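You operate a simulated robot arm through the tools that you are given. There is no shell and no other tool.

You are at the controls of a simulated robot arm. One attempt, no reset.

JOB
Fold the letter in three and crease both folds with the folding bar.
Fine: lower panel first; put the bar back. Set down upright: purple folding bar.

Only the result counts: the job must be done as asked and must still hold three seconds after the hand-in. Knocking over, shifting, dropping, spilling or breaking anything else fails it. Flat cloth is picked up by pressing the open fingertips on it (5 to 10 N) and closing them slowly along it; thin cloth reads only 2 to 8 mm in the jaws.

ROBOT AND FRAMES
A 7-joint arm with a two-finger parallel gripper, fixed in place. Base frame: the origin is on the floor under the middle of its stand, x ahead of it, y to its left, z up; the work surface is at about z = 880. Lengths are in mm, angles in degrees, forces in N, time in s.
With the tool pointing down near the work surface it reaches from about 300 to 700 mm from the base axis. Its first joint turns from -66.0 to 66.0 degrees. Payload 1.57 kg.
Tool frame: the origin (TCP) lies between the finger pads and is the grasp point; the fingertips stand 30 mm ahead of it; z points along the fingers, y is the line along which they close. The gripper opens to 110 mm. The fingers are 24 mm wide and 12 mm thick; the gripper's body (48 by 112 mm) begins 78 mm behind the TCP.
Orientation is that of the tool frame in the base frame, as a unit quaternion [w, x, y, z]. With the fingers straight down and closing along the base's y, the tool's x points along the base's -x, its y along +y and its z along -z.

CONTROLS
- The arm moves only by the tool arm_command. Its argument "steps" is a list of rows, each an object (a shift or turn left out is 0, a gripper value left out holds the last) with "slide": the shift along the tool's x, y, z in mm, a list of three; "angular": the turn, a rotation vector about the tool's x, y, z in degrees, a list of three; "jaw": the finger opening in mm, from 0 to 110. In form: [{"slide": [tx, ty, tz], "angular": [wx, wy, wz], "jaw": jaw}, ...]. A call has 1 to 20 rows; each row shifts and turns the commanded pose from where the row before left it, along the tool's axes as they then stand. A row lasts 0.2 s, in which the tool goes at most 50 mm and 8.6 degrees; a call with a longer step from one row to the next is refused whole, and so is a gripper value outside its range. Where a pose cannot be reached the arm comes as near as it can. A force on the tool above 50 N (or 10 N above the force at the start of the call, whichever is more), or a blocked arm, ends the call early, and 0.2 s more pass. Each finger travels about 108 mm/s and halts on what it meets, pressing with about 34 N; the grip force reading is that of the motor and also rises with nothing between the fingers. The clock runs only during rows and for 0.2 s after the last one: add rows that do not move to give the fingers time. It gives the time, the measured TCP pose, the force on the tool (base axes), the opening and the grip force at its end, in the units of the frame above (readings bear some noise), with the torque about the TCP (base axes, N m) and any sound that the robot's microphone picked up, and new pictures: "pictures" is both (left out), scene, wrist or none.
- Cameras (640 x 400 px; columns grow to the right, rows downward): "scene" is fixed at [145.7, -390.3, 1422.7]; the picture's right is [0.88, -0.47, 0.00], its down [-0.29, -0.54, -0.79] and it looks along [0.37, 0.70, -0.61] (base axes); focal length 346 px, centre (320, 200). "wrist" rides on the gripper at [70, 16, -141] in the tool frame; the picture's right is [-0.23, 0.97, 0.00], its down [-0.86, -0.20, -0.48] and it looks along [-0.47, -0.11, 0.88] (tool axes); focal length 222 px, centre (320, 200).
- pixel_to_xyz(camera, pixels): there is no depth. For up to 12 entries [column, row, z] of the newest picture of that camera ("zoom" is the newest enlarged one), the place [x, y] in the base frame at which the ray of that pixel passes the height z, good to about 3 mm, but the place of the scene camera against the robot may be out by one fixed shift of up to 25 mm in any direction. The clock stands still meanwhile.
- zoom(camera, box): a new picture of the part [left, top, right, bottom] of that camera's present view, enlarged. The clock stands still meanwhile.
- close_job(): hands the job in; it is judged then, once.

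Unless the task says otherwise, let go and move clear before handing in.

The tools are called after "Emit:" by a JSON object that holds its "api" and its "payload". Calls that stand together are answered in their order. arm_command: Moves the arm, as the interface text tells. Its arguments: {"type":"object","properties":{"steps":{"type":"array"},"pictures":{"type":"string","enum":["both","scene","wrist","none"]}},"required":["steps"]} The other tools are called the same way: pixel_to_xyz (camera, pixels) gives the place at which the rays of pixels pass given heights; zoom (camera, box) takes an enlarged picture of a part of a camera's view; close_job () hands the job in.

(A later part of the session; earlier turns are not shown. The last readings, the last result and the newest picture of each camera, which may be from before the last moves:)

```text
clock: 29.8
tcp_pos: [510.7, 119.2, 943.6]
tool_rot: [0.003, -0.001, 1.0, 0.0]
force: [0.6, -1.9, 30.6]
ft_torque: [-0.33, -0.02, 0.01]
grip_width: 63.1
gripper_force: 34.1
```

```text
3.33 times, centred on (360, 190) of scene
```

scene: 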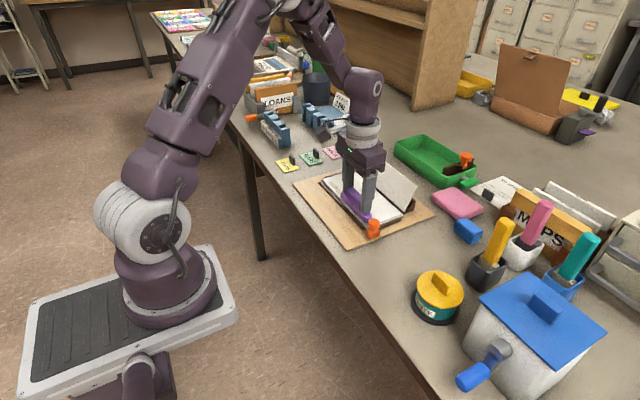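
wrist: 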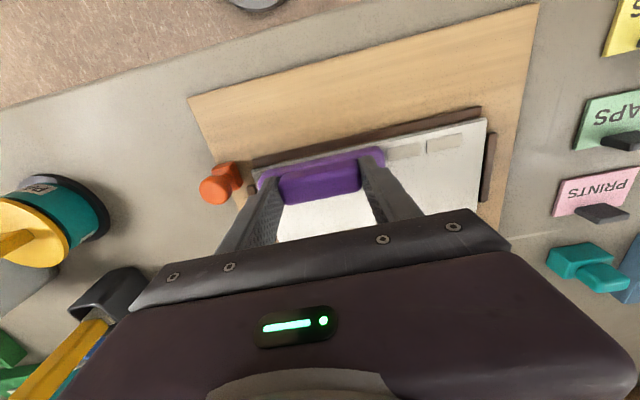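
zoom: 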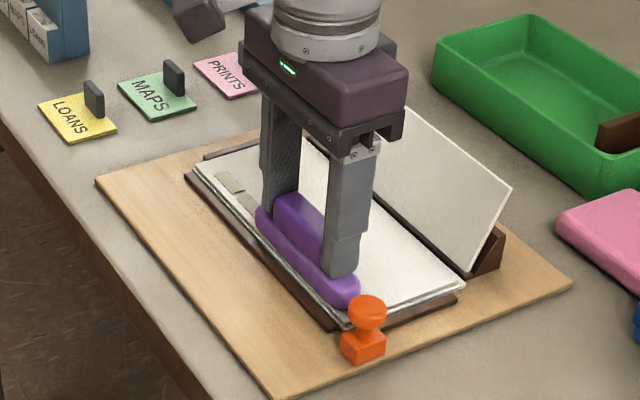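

The panel is flat under 30 N. I'll hold briefly, then lift a little to see whether the pads changed.

Emit:
{"api": "arm_command", "payload": {"steps": [{}, {}, {"slide": [0, 0, -2]}, {"slide": [0, 0, -6]}, {"slide": [0, 0, -10]}, {"slide": [0, 0, -15]}, {}], "pictures": "both"}}

Emit:
{"api": "zoom", "payload": {"camera": "scene", "box": [290, 130, 430, 250]}}

Emit:
{"api": "zoom", "payload": {"camera": "wrist", "box": [210, 80, 530, 280]}}

```text
clock: 31.4
tcp_pos: [510.3, 118.5, 975.7]
tool_rot: [0.0, 0.0, 1.0, 0.0]
force: [-0.1, -0.5, -0.8]
ft_torque: [-0.02, 0.0, -0.02]
grip_width: 63.2
gripper_force: 34.0
```

scene: 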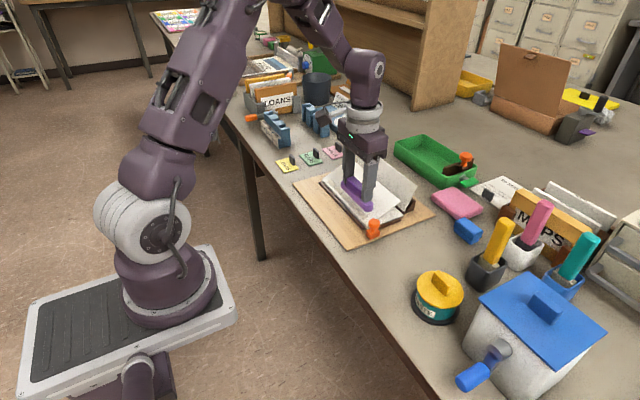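
wrist: 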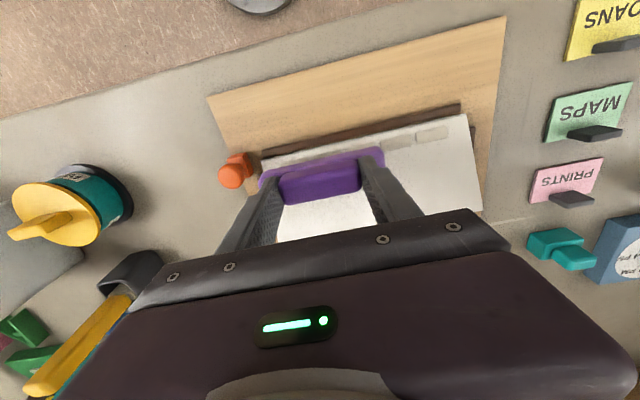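

```text
3.33 times, centred on (360, 190) of scene
```

zoom: 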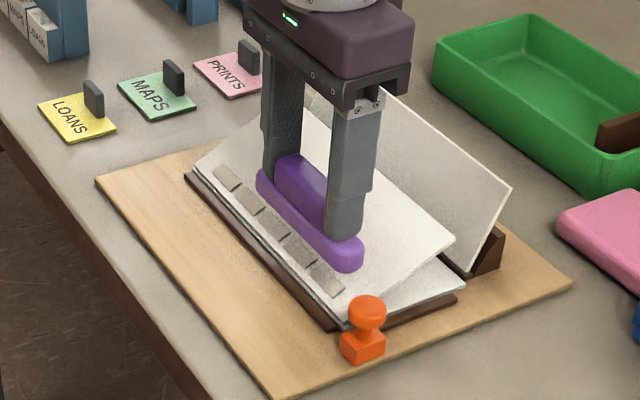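

```text
2.00 times, centred on (370, 180) of wrist
```

zoom: 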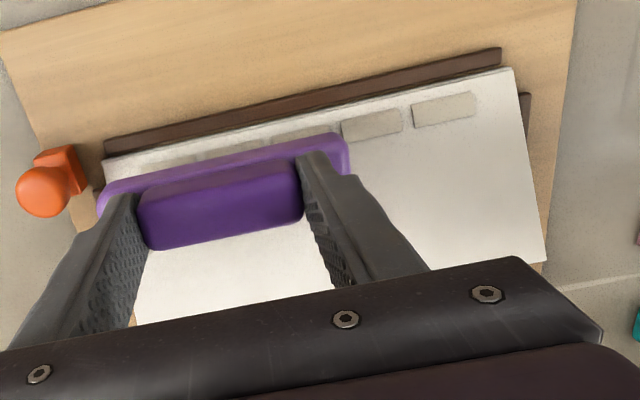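

The panel springs back to about 20° with two pads still unpressed. I'll zoom in tightly on the pads to compare them.

Emit:
{"api": "zoom", "payload": {"camera": "scene", "box": [325, 170, 375, 225]}}

Emit:
{"api": "zoom", "payload": {"camera": "wrist", "box": [255, 110, 475, 180]}}

```text
7.27 times, centred on (350, 198) of scene
```

zoom: 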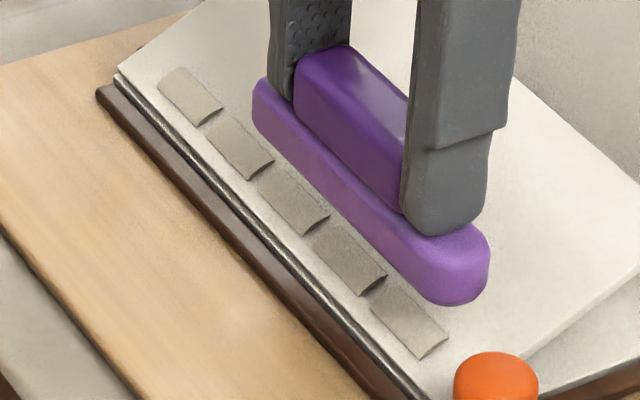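

```text
2.91 times, centred on (365, 145) of wrist
```

zoom: 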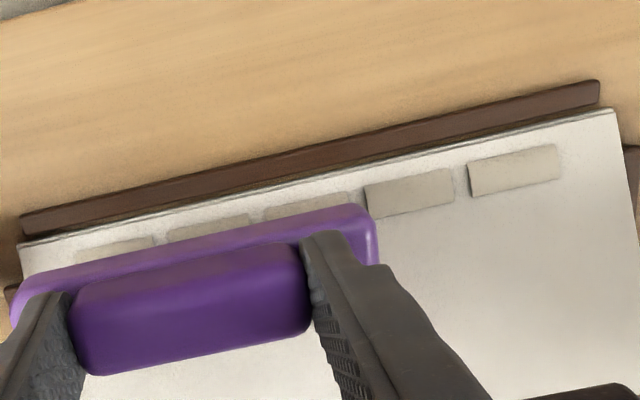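

Pads 1–3 look flatter than pads 4–5 in the wrist zoom. I'll move left to y≈207 and press the remaining pads.

Emit:
{"api": "arm_command", "payload": {"steps": [{"slide": [-1.5, 22, 0]}, {"slide": [0, 22, 0]}, {"slide": [0, 22, 0]}, {"slide": [0, 22, 0]}, {"slide": [0, 0, 12]}, {"slide": [0, 0, 10]}, {"slide": [0, 0, 6]}, {}], "pictures": "wrist"}}

Emit:
{"api": "zoom", "payload": {"camera": "wrist", "box": [150, 80, 470, 280]}}

```text
clock: 33.2
tcp_pos: [512.3, 207.0, 949.5]
tool_rot: [0.0, 0.0, 1.0, 0.0]
force: [-0.3, 0.0, 0.2]
ft_torque: [0.01, 0.0, 0.02]
grip_width: 63.1
gripper_force: 34.0
```

wrist: 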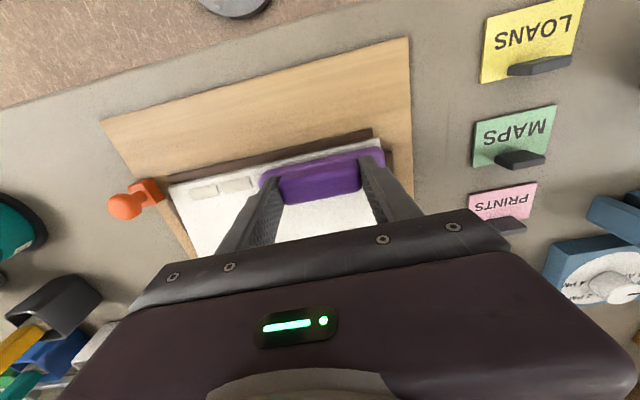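

```text
2.00 times, centred on (310, 180) of wrist
```

zoom: 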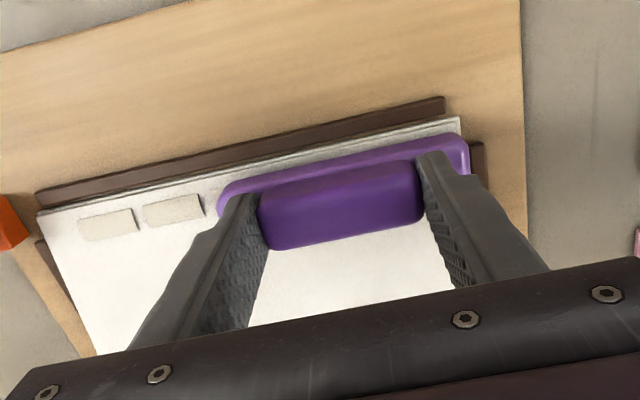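

The bar covers pads 3–5. I'll creep down to contact and press to about 30 N.

Emit:
{"api": "arm_command", "payload": {"steps": [{"slide": [0, 0, 2]}, {"slide": [0, 0, 1.5]}, {"slide": [0, 0, 1]}, {}], "pictures": "none"}}

Emit:
{"api": "arm_command", "payload": {"steps": [{"slide": [0, 0, 1]}, {}], "pictures": "none"}}

```text
clock: 34.2
tcp_pos: [512.2, 209.0, 944.5]
tool_rot: [0.0, 0.0, 1.0, 0.0]
force: [0.8, 0.2, 3.4]
ft_torque: [-0.03, -0.06, -0.03]
grip_width: 63.3
gripper_force: 34.2
```

```text
clock: 34.8
tcp_pos: [514.6, 208.4, 943.3]
tool_rot: [0.001, 0.0, 1.0, 0.0]
force: [-4.0, -1.3, 22.3]
ft_torque: [-0.27, 0.12, -0.01]
grip_width: 62.8
gripper_force: 33.6
```

Emit:
{"api": "arm_command", "payload": {"steps": [{"slide": [0, 0, 0.7]}, {}, {}, {}], "pictures": "scene"}}

Emit:
{"api": "zoom", "payload": {"camera": "scene", "box": [300, 140, 420, 240]}}

```text
clock: 35.8
tcp_pos: [512.5, 207.6, 943.9]
tool_rot: [0.001, -0.001, 1.0, 0.001]
force: [-0.1, 0.4, 43.5]
ft_torque: [-0.36, 0.01, 0.01]
grip_width: 63.1
gripper_force: 34.2
```

scene: 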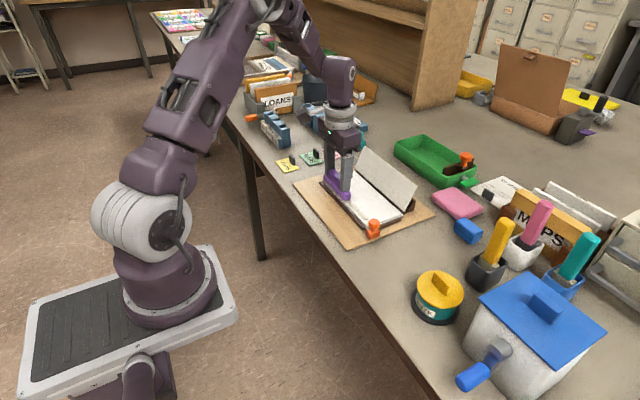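

```text
4.00 times, centred on (360, 190) of scene
```

zoom: 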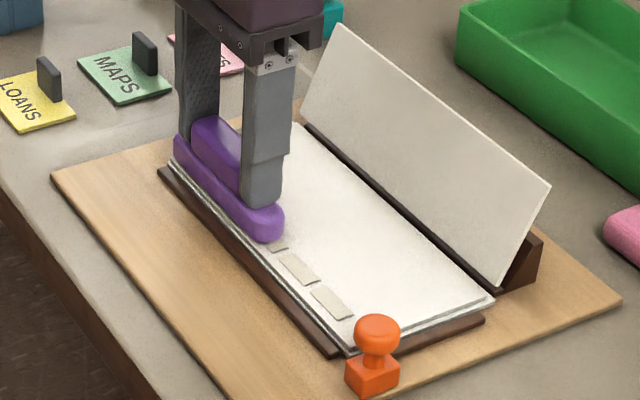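

The panel lies flat under 43 N, which is plenty. I'll ease off and lift to see whether it stays folded.

Emit:
{"api": "arm_command", "payload": {"steps": [{"slide": [0, 0, -1.5]}, {"slide": [0, 0, -4]}, {"slide": [0, 0, -10]}, {"slide": [0, 0, -20]}, {"slide": [0, 0, -20]}, {}], "pictures": "both"}}

Emit:
{"api": "zoom", "payload": {"camera": "scene", "box": [300, 140, 420, 240]}}

Emit:
{"api": "zoom", "payload": {"camera": "wrist", "box": [150, 80, 470, 280]}}

```text
clock: 37.2
tcp_pos: [513.5, 207.1, 998.8]
tool_rot: [0.0, 0.0, 1.0, -0.001]
force: [-0.2, 0.5, -0.1]
ft_torque: [-0.02, 0.01, 0.01]
grip_width: 62.8
gripper_force: 34.7
```

scene: 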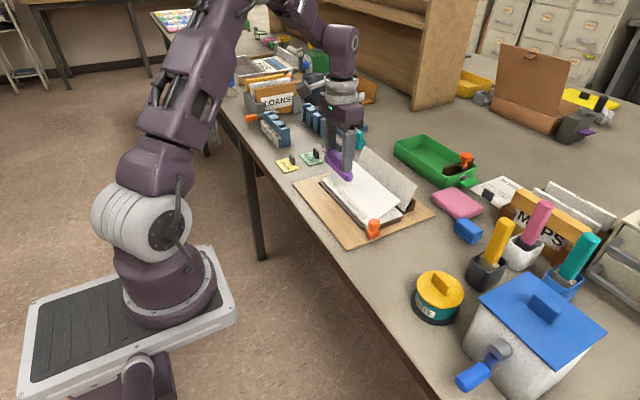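
wrist: 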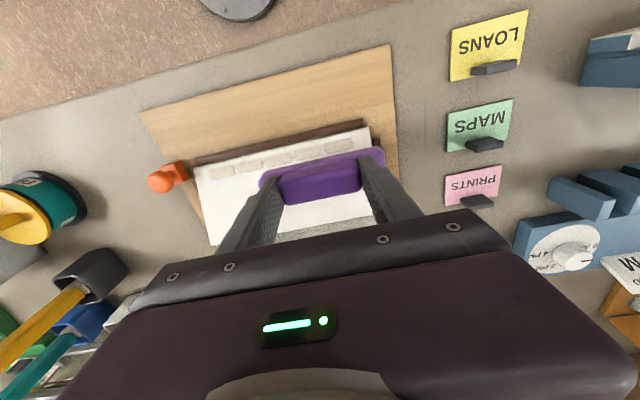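

```text
4.00 times, centred on (360, 190) of scene
```

zoom: 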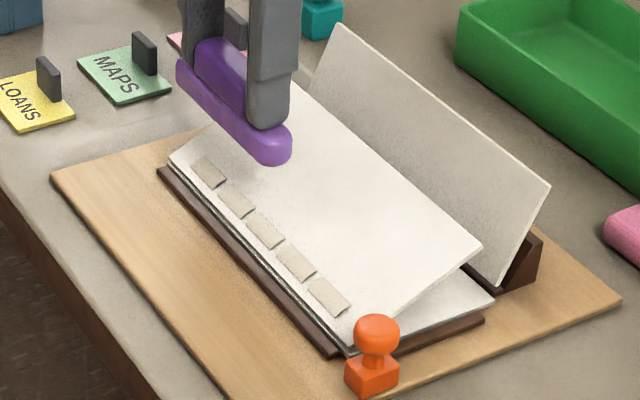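

```text
2.00 times, centred on (310, 180) of wrist
```

zoom: 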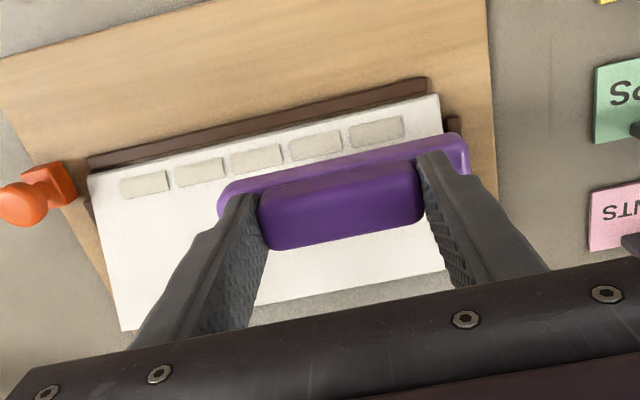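

The panel springs back to the same ~20°, so the fold hasn't taken; the torque showed the bar bearing mainly on its −y side, likely under-pressing the outer pads. I'll tilt the bar 4° so its +y end is low over pad 5 and do a concentrated stroke along the fold.

Emit:
{"api": "arm_command", "payload": {"steps": [{"slide": [1, -17, 0]}, {"angular": [4, 0, 0]}, {"slide": [0, 1, 15]}, {"slide": [0, 1, 15]}, {"slide": [0, 0.8, 11]}, {}], "pictures": "both"}}

Emit:
{"api": "zoom", "payload": {"camera": "scene", "box": [300, 140, 420, 240]}}

Emit:
{"api": "zoom", "payload": {"camera": "wrist", "box": [150, 80, 470, 280]}}

```text
clock: 38.6
tcp_pos: [511.0, 192.1, 957.1]
tool_rot: [0.001, 0.0, 0.999, -0.035]
force: [-0.3, 0.1, -1.1]
ft_torque: [0.02, 0.0, 0.0]
grip_width: 63.0
gripper_force: 33.7
```

scene: 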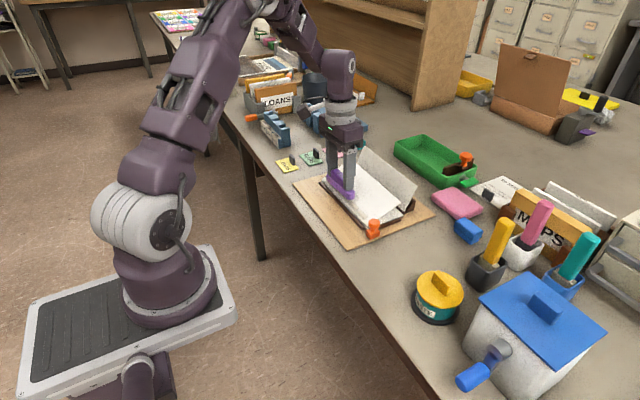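
wrist: 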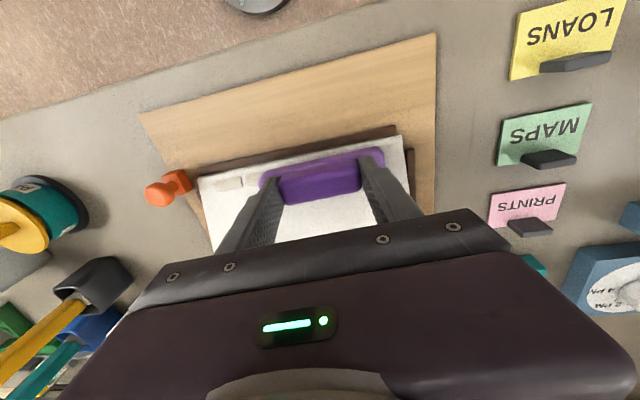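

```text
4.00 times, centred on (360, 190) of scene
```

zoom: 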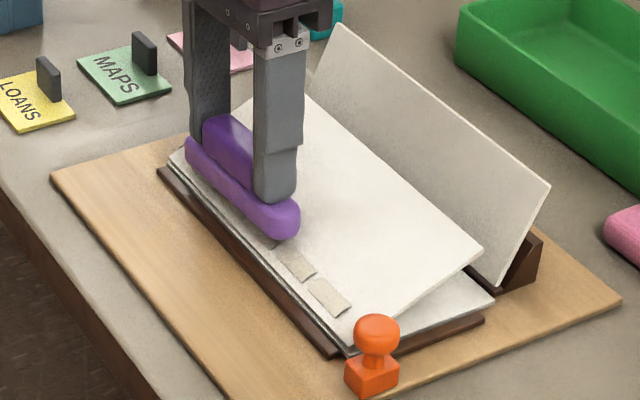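

```text
2.00 times, centred on (310, 180) of wrist
```

zoom: 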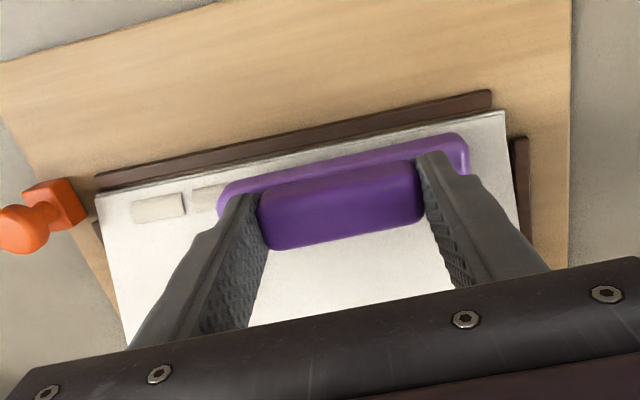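

The +y end is low over pad 5 (y≈244). I'll creep down to contact.

Emit:
{"api": "arm_command", "payload": {"steps": [{"slide": [0, 0.2, 3]}, {"slide": [0, 0.2, 3]}, {"slide": [0, 0.1, 1.5]}, {}], "pictures": "none"}}

Emit:
{"api": "arm_command", "payload": {"steps": [{"slide": [0, 0, 1]}, {}], "pictures": "none"}}

```text
clock: 39.6
tcp_pos: [510.1, 191.2, 948.0]
tool_rot: [0.0, 0.0, 0.999, -0.034]
force: [0.7, 0.6, -0.3]
ft_torque: [0.03, 0.0, 0.0]
grip_width: 63.1
gripper_force: 34.0
```

```text
clock: 40.2
tcp_pos: [511.7, 190.7, 948.6]
tool_rot: [0.001, 0.0, 0.999, -0.036]
force: [0.2, -0.3, 5.1]
ft_torque: [0.29, -0.03, -0.02]
grip_width: 63.1
gripper_force: 34.3
```

Contact is on the low +y end (lever ≈57 mm). I'll press on to about 20 N.

Emit:
{"api": "arm_command", "payload": {"steps": [{"slide": [0, 0, 1]}, {}], "pictures": "none"}}

Emit:
{"api": "arm_command", "payload": {"steps": [{"slide": [0, 0, 0.6]}, {}], "pictures": "scene"}}

Emit:
{"api": "zoom", "payload": {"camera": "scene", "box": [300, 140, 420, 240]}}

```text
clock: 40.8
tcp_pos: [511.9, 192.0, 946.6]
tool_rot: [0.0, -0.001, 0.999, -0.034]
force: [-3.0, 0.0, 19.7]
ft_torque: [1.07, 0.22, 0.16]
grip_width: 63.4
gripper_force: 33.9
```

```text
clock: 41.4
tcp_pos: [511.4, 190.8, 945.7]
tool_rot: [0.002, 0.0, 0.999, -0.033]
force: [-3.3, 0.8, 36.4]
ft_torque: [2.01, 0.14, 0.12]
grip_width: 63.5
gripper_force: 33.7
```

scene: 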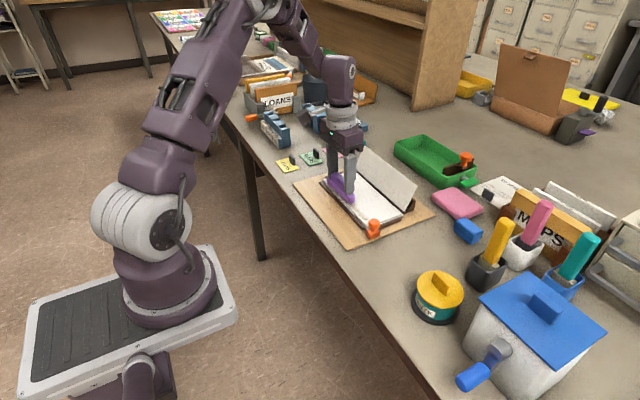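

```text
4.00 times, centred on (360, 190) of scene
```

zoom: 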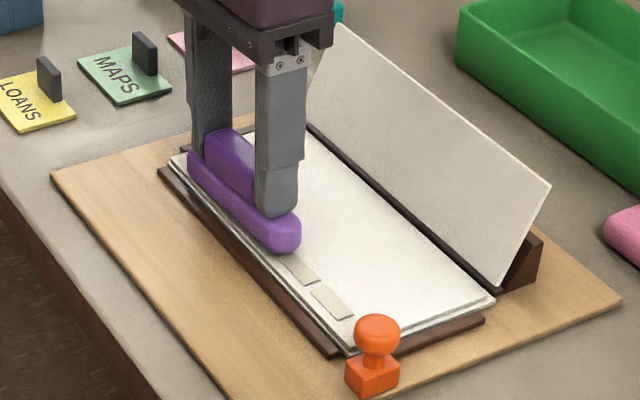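

Pad 5 took 36 N. I'll ease slightly and drag the low end along the fold toward −y over pads 4 and 3.

Emit:
{"api": "arm_command", "payload": {"steps": [{"slide": [0, 0, -0.6]}, {"slide": [0, -4, 0.28]}, {"slide": [0, -5, 0.35]}, {"slide": [0, -5, 0.35]}, {"slide": [0, -5, 0.35]}, {"slide": [0, -5, 0.35]}, {"slide": [0, -5, 0.35]}, {}], "pictures": "none"}}

```text
clock: 43.2
tcp_pos: [510.9, 162.3, 947.0]
tool_rot: [0.001, 0.0, 0.999, -0.034]
force: [-2.9, 13.6, 40.4]
ft_torque: [2.78, 0.17, 0.17]
grip_width: 63.3
gripper_force: 34.1
```

The stroke moves along with 40 N normal force; I'll ease a touch and continue to y≈120.

Emit:
{"api": "arm_command", "payload": {"steps": [{"slide": [0, -4, -0.2]}, {"slide": [0, -5, 0.3]}, {"slide": [0, -5, 0.3]}, {"slide": [0, -5, 0.3]}, {"slide": [0, -5, 0.3]}, {"slide": [0, -5, 0.3]}, {"slide": [0, -5, 0.3]}, {"slide": [0, -5, 0.3]}, {}], "pictures": "scene"}}

Emit:
{"api": "zoom", "payload": {"camera": "scene", "box": [300, 140, 420, 240]}}

```text
clock: 45.2
tcp_pos: [511.6, 120.7, 947.9]
tool_rot: [-0.001, 0.0, 0.999, -0.035]
force: [0.2, 3.4, 9.9]
ft_torque: [0.82, -0.04, 0.03]
grip_width: 63.3
gripper_force: 34.6
```

scene: 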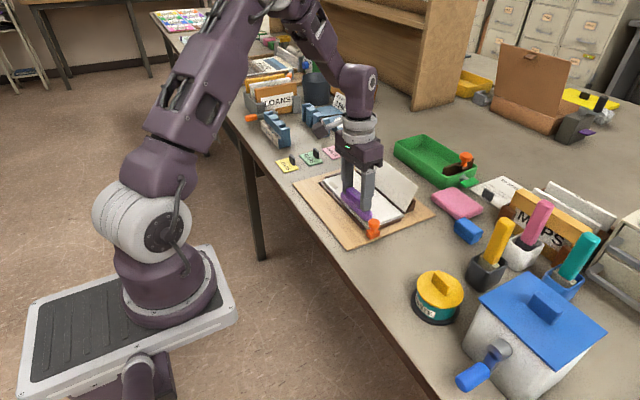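

```text
4.00 times, centred on (360, 190) of scene
```

zoom: 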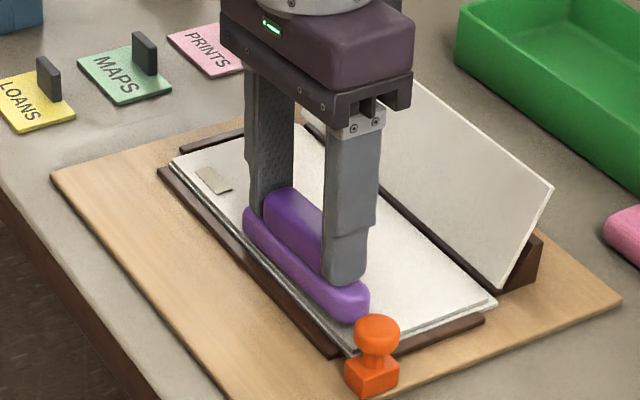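

Pad 4 has vanished from the picture at about (236,203) while pad 5 at (213,178) remains — strokes evidently do crease pads. I'll lift to see all five.

Emit:
{"api": "arm_command", "payload": {"steps": [{"slide": [0, 0, -3]}, {"slide": [0, 0, -12]}, {"slide": [0, 0, -20]}, {"slide": [0, 0, -20]}, {}], "pictures": "both"}}

Emit:
{"api": "zoom", "payload": {"camera": "scene", "box": [300, 140, 420, 240]}}

Emit:
{"api": "zoom", "payload": {"camera": "wrist", "box": [220, 80, 500, 255]}}

```text
clock: 46.4
tcp_pos: [510.3, 126.5, 1002.6]
tool_rot: [0.001, 0.0, 0.999, -0.034]
force: [-0.6, 0.0, -1.8]
ft_torque: [0.01, -0.02, -0.03]
grip_width: 63.1
gripper_force: 34.6
```

scene: 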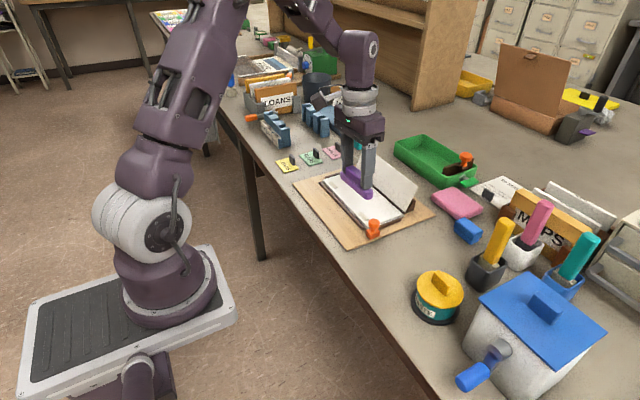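
wrist: 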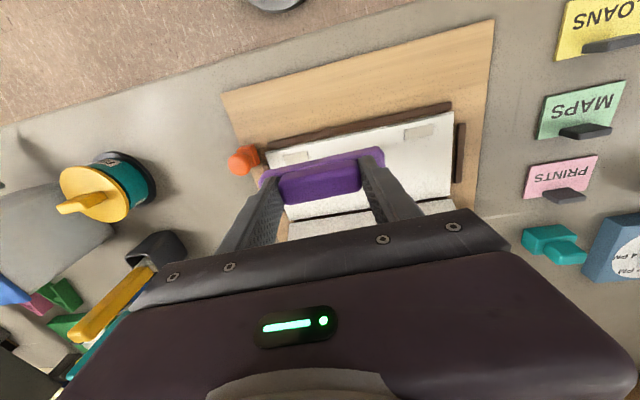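

```text
4.00 times, centred on (360, 190) of scene
```

zoom: 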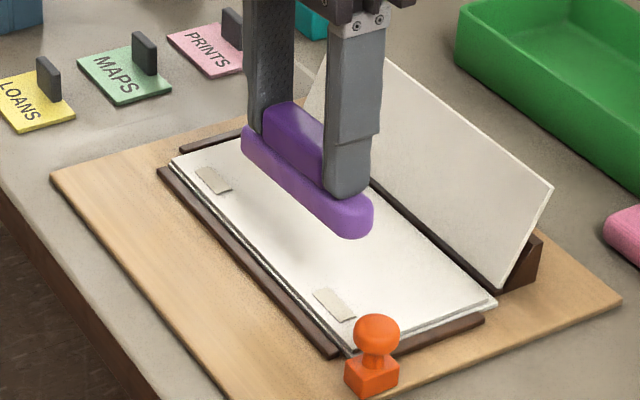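

```text
2.29 times, centred on (360, 168) of wrist
```

zoom: 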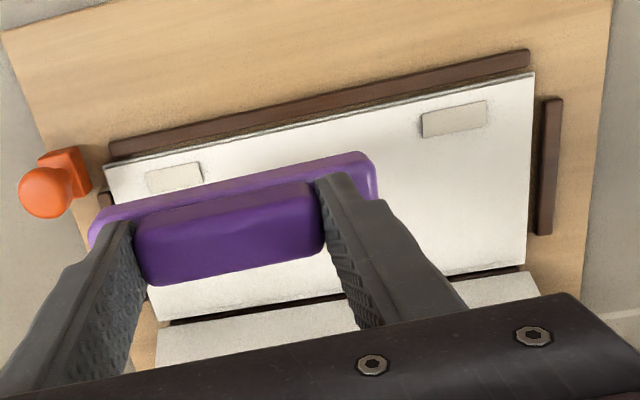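

Pads 2–4 are creased (gone) and the panel now lies flat; only pads 1 (y≈92) and 5 (y≈232) remain. I'll measure those pads and the stamp's extents before the next strokes.

Emit:
{"api": "pixel_to_xyz", "payload": {"camera": "zoom", "pixels": [[146, 173, 893], [199, 161, 893], [204, 182, 893], [150, 194, 893], [420, 115, 893], [485, 100, 893], [488, 126, 893], [424, 138, 893], [92, 190, 887], [78, 147, 905], [70, 180, 925], [104, 165, 890]]}}

Emit:
{"api": "zoom", "payload": {"camera": "wrist", "box": [220, 130, 320, 192]}}

```text
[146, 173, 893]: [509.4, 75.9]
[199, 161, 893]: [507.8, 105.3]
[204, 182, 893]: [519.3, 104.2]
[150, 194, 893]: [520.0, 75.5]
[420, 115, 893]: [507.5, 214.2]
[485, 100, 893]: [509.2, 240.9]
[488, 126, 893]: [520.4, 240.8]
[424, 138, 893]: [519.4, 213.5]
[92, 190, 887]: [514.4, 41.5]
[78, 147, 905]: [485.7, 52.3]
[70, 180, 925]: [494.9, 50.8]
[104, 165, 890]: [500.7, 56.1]
```

```text
6.40 times, centred on (270, 161) of wrist
```

zoom: 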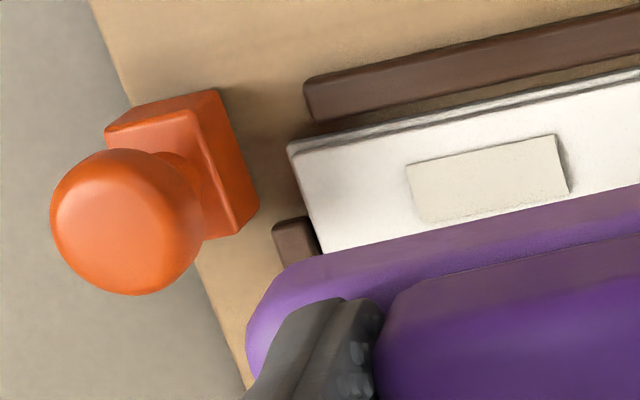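

Emit:
{"api": "pixel_to_xyz", "payload": {"camera": "zoom", "pixels": [[218, 90, 905], [218, 90, 895], [259, 205, 887], [236, 238, 887], [225, 95, 887], [205, 225, 925], [200, 180, 925], [125, 222, 930], [292, 150, 890], [250, 350, 952]]}}

```text
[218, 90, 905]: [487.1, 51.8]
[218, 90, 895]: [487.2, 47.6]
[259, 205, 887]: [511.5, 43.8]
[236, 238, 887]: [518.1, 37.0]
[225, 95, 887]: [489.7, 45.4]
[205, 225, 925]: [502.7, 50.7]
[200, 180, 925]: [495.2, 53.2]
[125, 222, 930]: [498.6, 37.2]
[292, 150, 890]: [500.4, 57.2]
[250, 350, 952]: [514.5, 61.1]
```

The pads are 28 mm long at x≈514 (pad 1 at y≈91, pad 5 at y≈227), and the stamp reaches to about y≈51. I'll level the bar and start a flat pressing stroke from y≈116, keeping its end clear of the stamp.

Emit:
{"api": "arm_command", "payload": {"steps": [{"angular": [-4, 0, 0]}, {"slide": [-3, -9, 0]}, {"slide": [0, 0, 18]}, {"slide": [0, 0, 18]}, {"slide": [0, 0, 14]}, {"slide": [0, 0, 4]}, {}], "pictures": "wrist"}}

Emit:
{"api": "zoom", "payload": {"camera": "wrist", "box": [200, 100, 400, 225]}}

```text
clock: 48.0
tcp_pos: [513.3, 117.4, 947.7]
tool_rot: [0.001, 0.0, 1.0, 0.0]
force: [-0.1, 0.8, -0.9]
ft_torque: [0.05, -0.01, 0.0]
grip_width: 62.9
gripper_force: 33.9
```

wrist: 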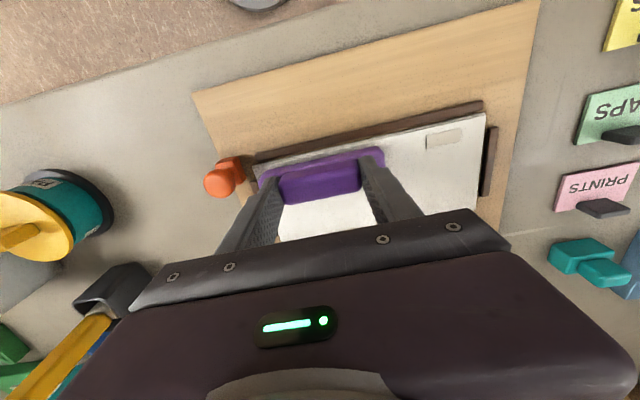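

```text
3.20 times, centred on (300, 162) of wrist
```

zoom: 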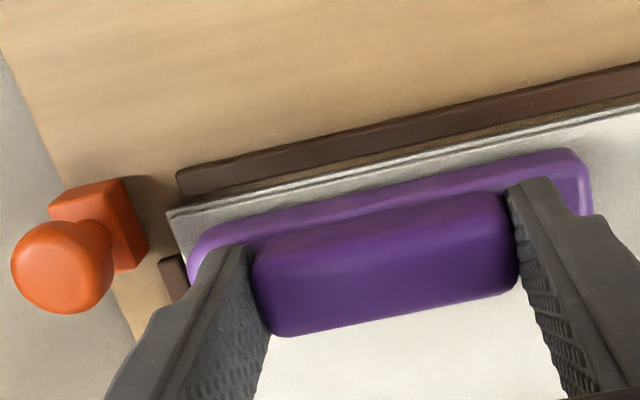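

The bar is level just above the fold with clear space to the stamp. I'll press to about 20 N.

Emit:
{"api": "arm_command", "payload": {"steps": [{"slide": [0, 0, 2]}, {"slide": [0, 0, 1]}, {}], "pictures": "none"}}

Emit:
{"api": "arm_command", "payload": {"steps": [{"slide": [0, 0, 1]}, {}], "pictures": "none"}}

```text
clock: 48.8
tcp_pos: [513.8, 116.5, 945.1]
tool_rot: [0.0, 0.0, 1.0, -0.001]
force: [0.6, 0.3, 0.2]
ft_torque: [0.01, -0.02, 0.0]
grip_width: 63.3
gripper_force: 33.6
```

```text
clock: 49.4
tcp_pos: [513.6, 117.3, 944.1]
tool_rot: [0.001, 0.0, 1.0, 0.0]
force: [-3.7, 0.3, 11.3]
ft_torque: [-0.22, 0.14, -0.04]
grip_width: 63.0
gripper_force: 33.9
```

Contact: 11 N, centred over pad 1. I'll press a little more and stroke toward +y.

Emit:
{"api": "arm_command", "payload": {"steps": [{"slide": [0, 0, 0.5]}, {"slide": [0, 4, 0]}, {"slide": [0, 5, 0]}, {"slide": [0, 5, 0]}, {"slide": [0, 5, 0]}, {"slide": [0, 5, 0]}, {"slide": [0, 5, 0]}, {"slide": [0, 5, 0]}, {"slide": [0, 5, 0]}, {}], "pictures": "both"}}

Emit:
{"api": "zoom", "payload": {"camera": "scene", "box": [300, 140, 420, 240]}}

Emit:
{"api": "zoom", "payload": {"camera": "wrist", "box": [180, 90, 460, 265]}}

```text
clock: 51.6
tcp_pos: [515.2, 155.8, 944.5]
tool_rot: [0.001, 0.0, 1.0, 0.0]
force: [0.5, -1.8, 5.0]
ft_torque: [-0.05, -0.02, -0.02]
grip_width: 63.0
gripper_force: 34.6
```

scene: 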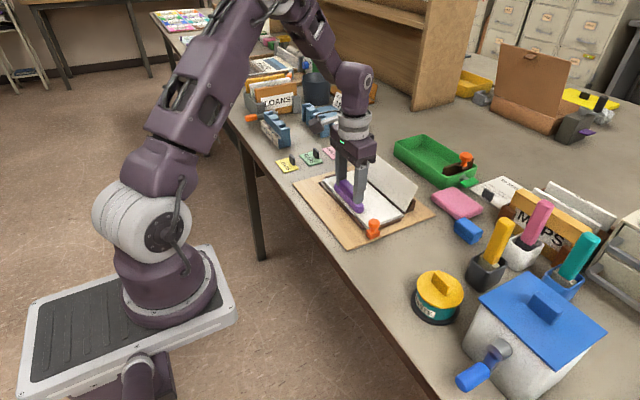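
wrist: 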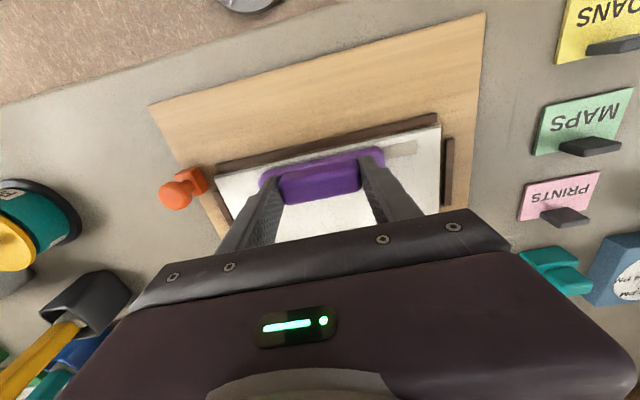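

```text
4.00 times, centred on (360, 190) of scene
```

zoom: 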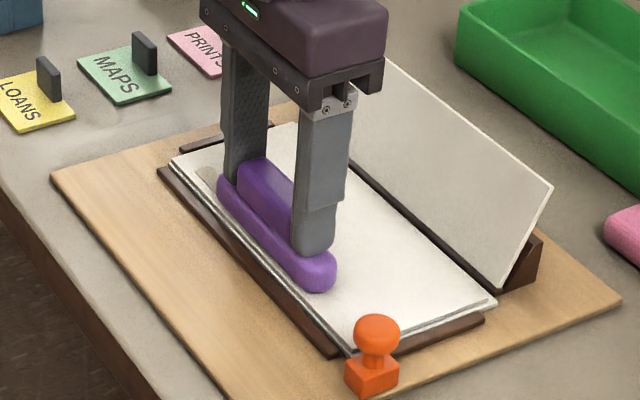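

```text
2.29 times, centred on (320, 178) of wrist
```

zoom: 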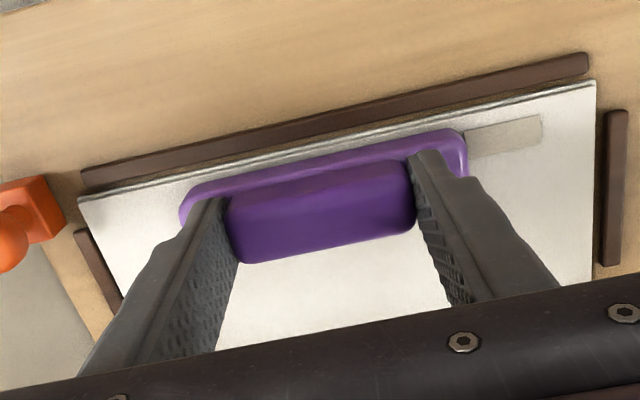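

Pad 1 is gone too; only pad 5 remains at wrist zoom (505,135). I'll add a little pressure and stroke over it to y≈212 and back.

Emit:
{"api": "arm_command", "payload": {"steps": [{"slide": [0, 0, 0.6]}, {"slide": [0.5, 5, 0]}, {"slide": [0.5, 5, 0]}, {"slide": [0, 5, 0]}, {"slide": [0, 5, 0]}, {"slide": [0, 5, 0]}, {"slide": [0, 5, 0]}, {"slide": [0, 5, 0]}, {"slide": [0, 5, 0]}, {"slide": [0, 5, 0]}, {"slide": [0, 5, 0]}, {"slide": [0, 5, 0]}, {}], "pictures": "none"}}

```text
clock: 54.4
tcp_pos: [513.5, 209.6, 942.9]
tool_rot: [0.0, -0.001, 1.0, -0.001]
force: [1.1, -7.2, 17.7]
ft_torque: [-0.36, -0.02, -0.01]
grip_width: 63.1
gripper_force: 33.8
```

Emit:
{"api": "arm_command", "payload": {"steps": [{"slide": [0, 5, 0]}, {"slide": [0, 4, 0]}, {"slide": [0, -5, 0]}, {"slide": [0, -5, 0]}, {"slide": [0, -5, 0]}, {"slide": [0, -5, 0]}, {"slide": [0, -5, 0]}, {"slide": [0, -5, 0]}, {"slide": [0, -5, 0]}, {"slide": [0, 0, -3]}, {"slide": [0, 0, -12]}, {"slide": [0, 0, -20]}, {"slide": [0, 0, -20]}, {}], "pictures": "both"}}

Emit:
{"api": "zoom", "payload": {"camera": "scene", "box": [300, 140, 420, 240]}}

Emit:
{"api": "zoom", "payload": {"camera": "wrist", "box": [180, 90, 460, 265]}}

```text
clock: 57.4
tcp_pos: [514.0, 185.3, 997.5]
tool_rot: [0.0, 0.0, 1.0, 0.0]
force: [0.3, 0.4, -0.7]
ft_torque: [-0.01, -0.01, 0.0]
grip_width: 63.0
gripper_force: 33.8
```

scene: 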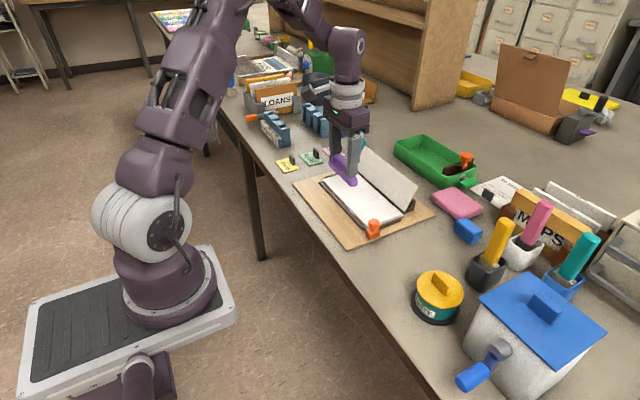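
wrist: 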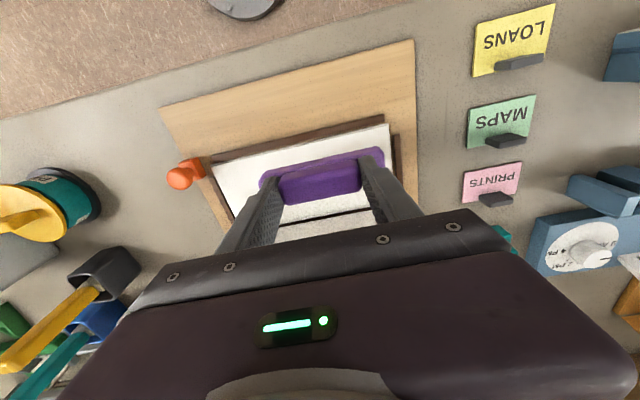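

```text
4.00 times, centred on (360, 190) of scene
```

zoom: 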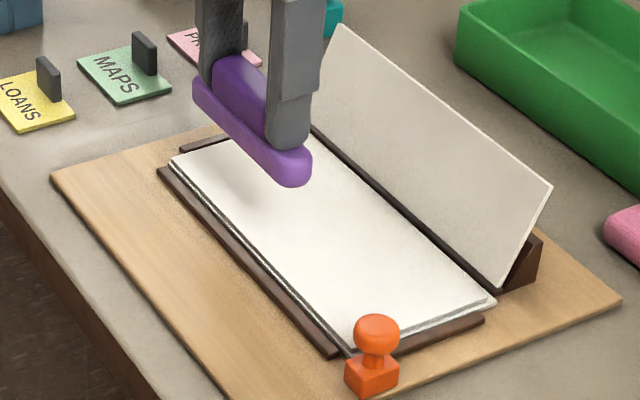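

```text
2.29 times, centred on (320, 178) of wrist
```

zoom: 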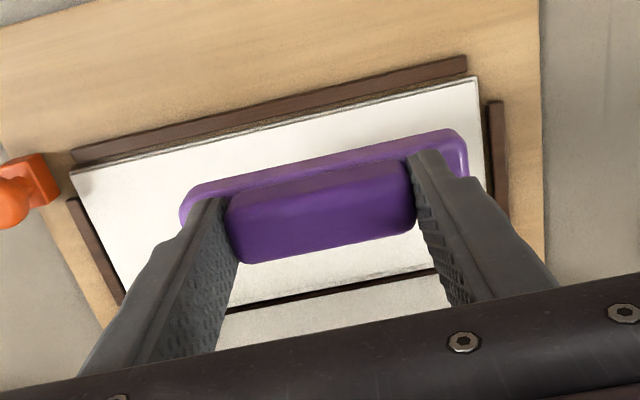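

All five pads are gone and the lower panel stays flat — the first fold is creased. I'll lift over the far panel and carry the bar behind it.

Emit:
{"api": "arm_command", "payload": {"steps": [{"slide": [0, -6, -28]}, {"slide": [0, -6, -28]}, {"slide": [-20, -6, 0]}, {"slide": [-25, -5, 0]}, {"slide": [-25, 0, 0]}, {"slide": [-25, 0, 0]}, {"slide": [-25, 0, 0]}, {"slide": [-22, 0, 0]}, {}], "pictures": "both"}}

Emit:
{"api": "zoom", "payload": {"camera": "scene", "box": [320, 100, 460, 220]}}

```text
clock: 59.4
tcp_pos: [643.2, 163.3, 1053.6]
tool_rot: [-0.001, 0.001, 1.0, 0.0]
force: [1.3, 0.3, -0.2]
ft_torque: [-0.02, 0.01, 0.0]
grip_width: 63.1
gripper_force: 34.4
out of reach, approached as far as the arm can: row 8
```

scene: 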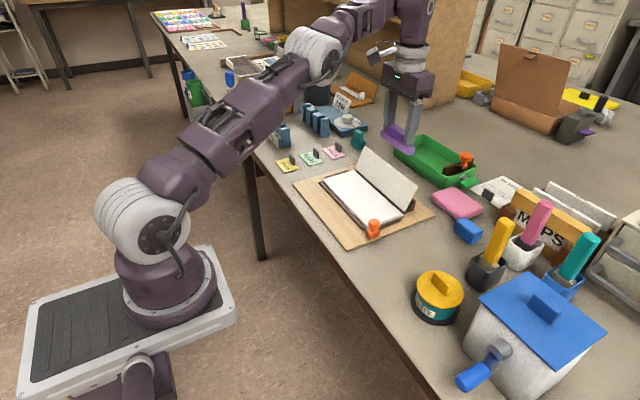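
wrist: 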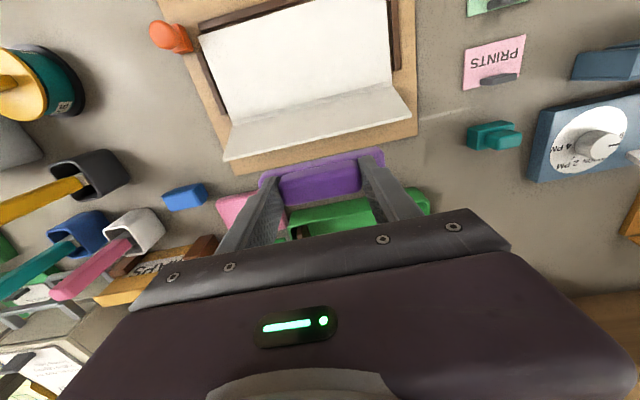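

```text
3.33 times, centred on (390, 160) of scene
```

zoom: 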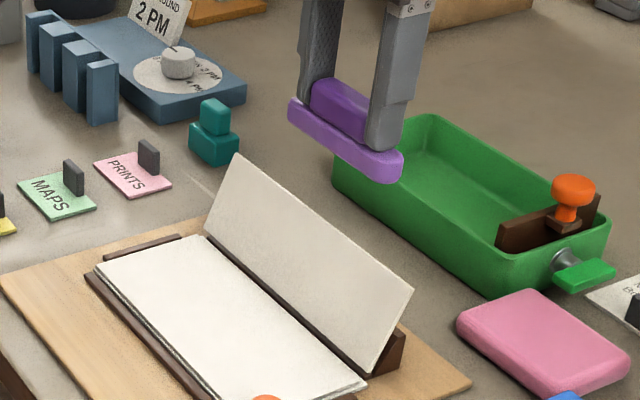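

The arm stops at x≈643 at this height, just short of the target. I'll measure the far panel's free edge from here before lowering.

Emit:
{"api": "pixel_to_xyz", "payload": {"camera": "wrist", "pixels": [[411, 115, 950], [411, 115, 960], [411, 115, 975], [225, 160, 950], [225, 160, 960], [225, 160, 975], [391, 90, 892], [238, 123, 892], [418, 133, 885], [270, 225, 920]]}}

Emit:
{"api": "zoom", "payload": {"camera": "wrist", "box": [180, 60, 440, 225]}}

```text
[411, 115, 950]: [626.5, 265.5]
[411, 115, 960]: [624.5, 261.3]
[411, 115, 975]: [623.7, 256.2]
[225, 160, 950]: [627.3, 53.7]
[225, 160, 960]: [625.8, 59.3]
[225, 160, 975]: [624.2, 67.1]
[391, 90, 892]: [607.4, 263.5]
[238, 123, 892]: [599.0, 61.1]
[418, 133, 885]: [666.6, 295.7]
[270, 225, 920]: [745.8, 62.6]
```

```text
2.42 times, centred on (310, 142) of wrist
```

zoom: 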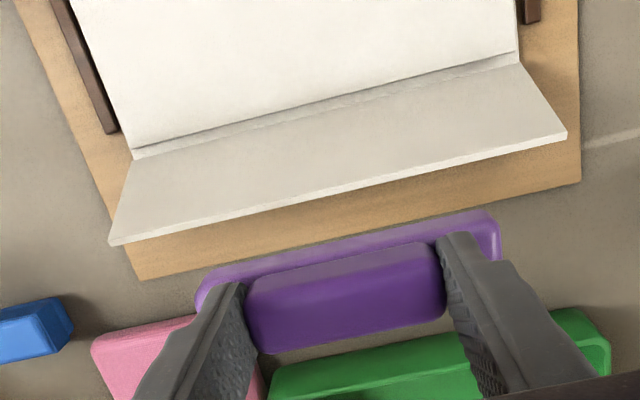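

The far panel's free edge is at x≈626, z≈955; the bar's near face is at x≈632. I'll lower 40 mm first, staying above the panel edge, and check the x reached.

Emit:
{"api": "arm_command", "payload": {"steps": [{"slide": [0, 0, 14]}, {"slide": [0, 0, 14]}, {"slide": [0, 0, 12]}, {}], "pictures": "none"}}

```text
clock: 60.4
tcp_pos: [644.3, 162.2, 1014.8]
tool_rot: [0.0, 0.0, 1.0, 0.001]
force: [-0.3, 0.9, -1.0]
ft_torque: [-0.02, 0.02, -0.02]
grip_width: 63.0
gripper_force: 33.2
```

At x≈644 still; I'll try a further 10 mm outward at this lower height, then look.

Emit:
{"api": "arm_command", "payload": {"steps": [{"slide": [-5, 0, 0]}, {"slide": [-5, 0, 0]}, {}], "pictures": "both"}}

Emit:
{"api": "zoom", "payload": {"camera": "scene", "box": [340, 110, 460, 220]}}

```text
clock: 61.2
tcp_pos: [654.7, 162.9, 1014.7]
tool_rot: [0.001, -0.001, 1.0, 0.0]
force: [0.1, 0.1, -1.5]
ft_torque: [0.04, 0.0, -0.01]
grip_width: 63.0
gripper_force: 34.1
```

scene: 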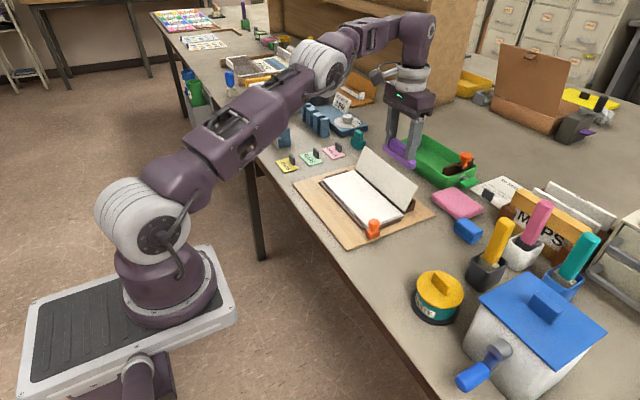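
wrist: 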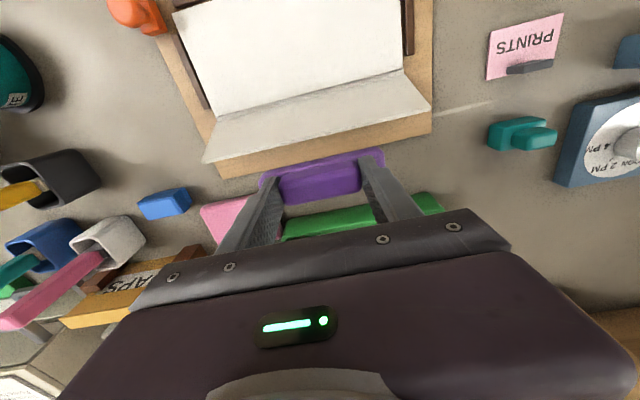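

```text
3.64 times, centred on (400, 165) of scene
```

zoom: 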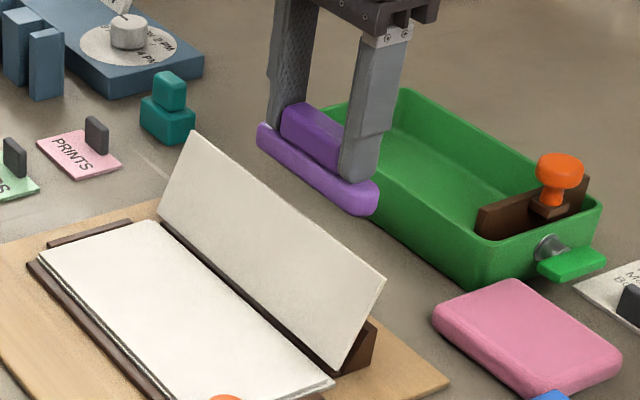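

The bar is at x≈655, clear behind the panel. I'll lower it to bottom z≈938 and push back toward −x to fold the upper panel over.

Emit:
{"api": "arm_command", "payload": {"steps": [{"slide": [0, 0, 13]}, {"slide": [0, 0, 13]}, {"slide": [5, 0, 0]}, {"slide": [7, 0, 0]}, {"slide": [7, 0, 0]}, {"slide": [7, 0, 0]}, {"slide": [7, 0, 0]}, {}], "pictures": "scene"}}

Emit:
{"api": "zoom", "payload": {"camera": "scene", "box": [310, 110, 450, 230]}}

```text
clock: 63.0
tcp_pos: [622.1, 162.3, 989.0]
tool_rot: [-0.001, 0.0, 1.0, -0.001]
force: [0.1, 0.8, -0.5]
ft_torque: [0.02, -0.01, 0.0]
grip_width: 63.3
gripper_force: 34.1
```

scene: 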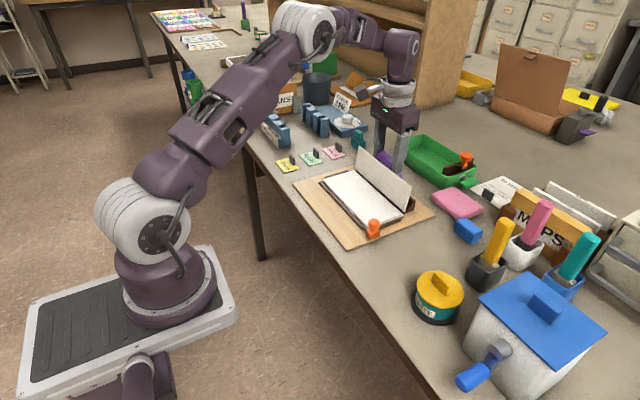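

```text
3.33 times, centred on (380, 170) of scene
```

zoom: 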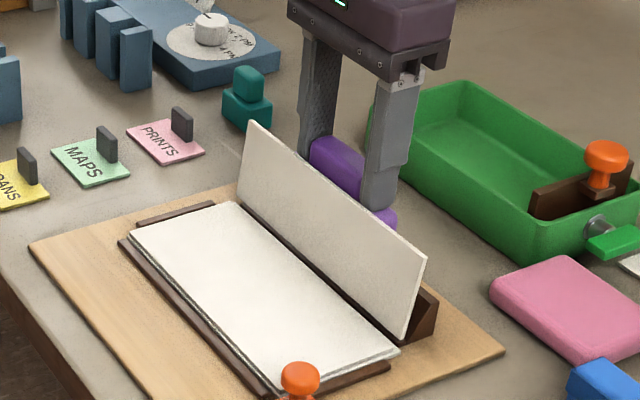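

The panel is moving up toward vertical without resistance. I'll keep pushing until it falls over.

Emit:
{"api": "arm_command", "payload": {"steps": [{"slide": [7, 0, 0]}, {"slide": [7, 0, 0]}, {"slide": [7, 0, 0]}, {"slide": [7, 0, 0]}, {}], "pictures": "both"}}

Emit:
{"api": "zoom", "payload": {"camera": "scene", "box": [310, 110, 450, 230]}}

```text
clock: 64.2
tcp_pos: [592.5, 162.8, 986.2]
tool_rot: [0.0, -0.001, 1.0, 0.001]
force: [0.1, -0.4, -1.1]
ft_torque: [0.01, -0.05, 0.03]
grip_width: 62.9
gripper_force: 34.2
```

scene: 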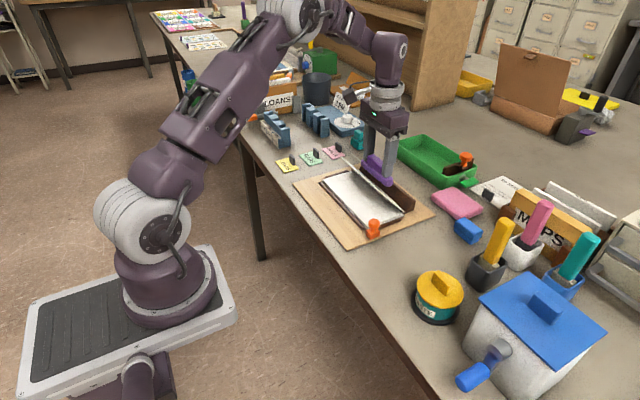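
wrist: 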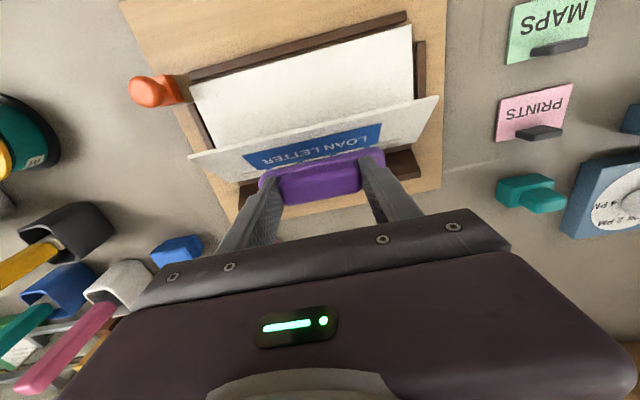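

```text
3.33 times, centred on (380, 170) of scene
```

zoom: 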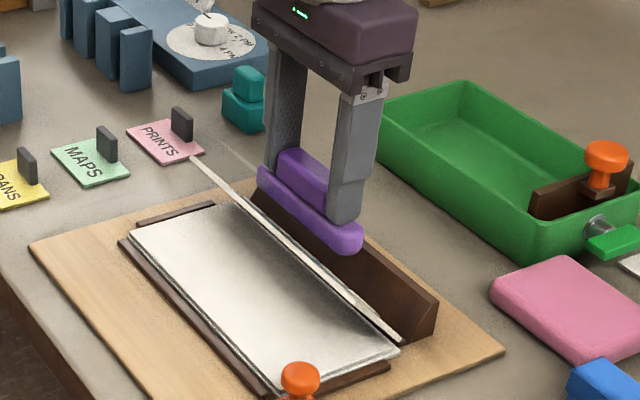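

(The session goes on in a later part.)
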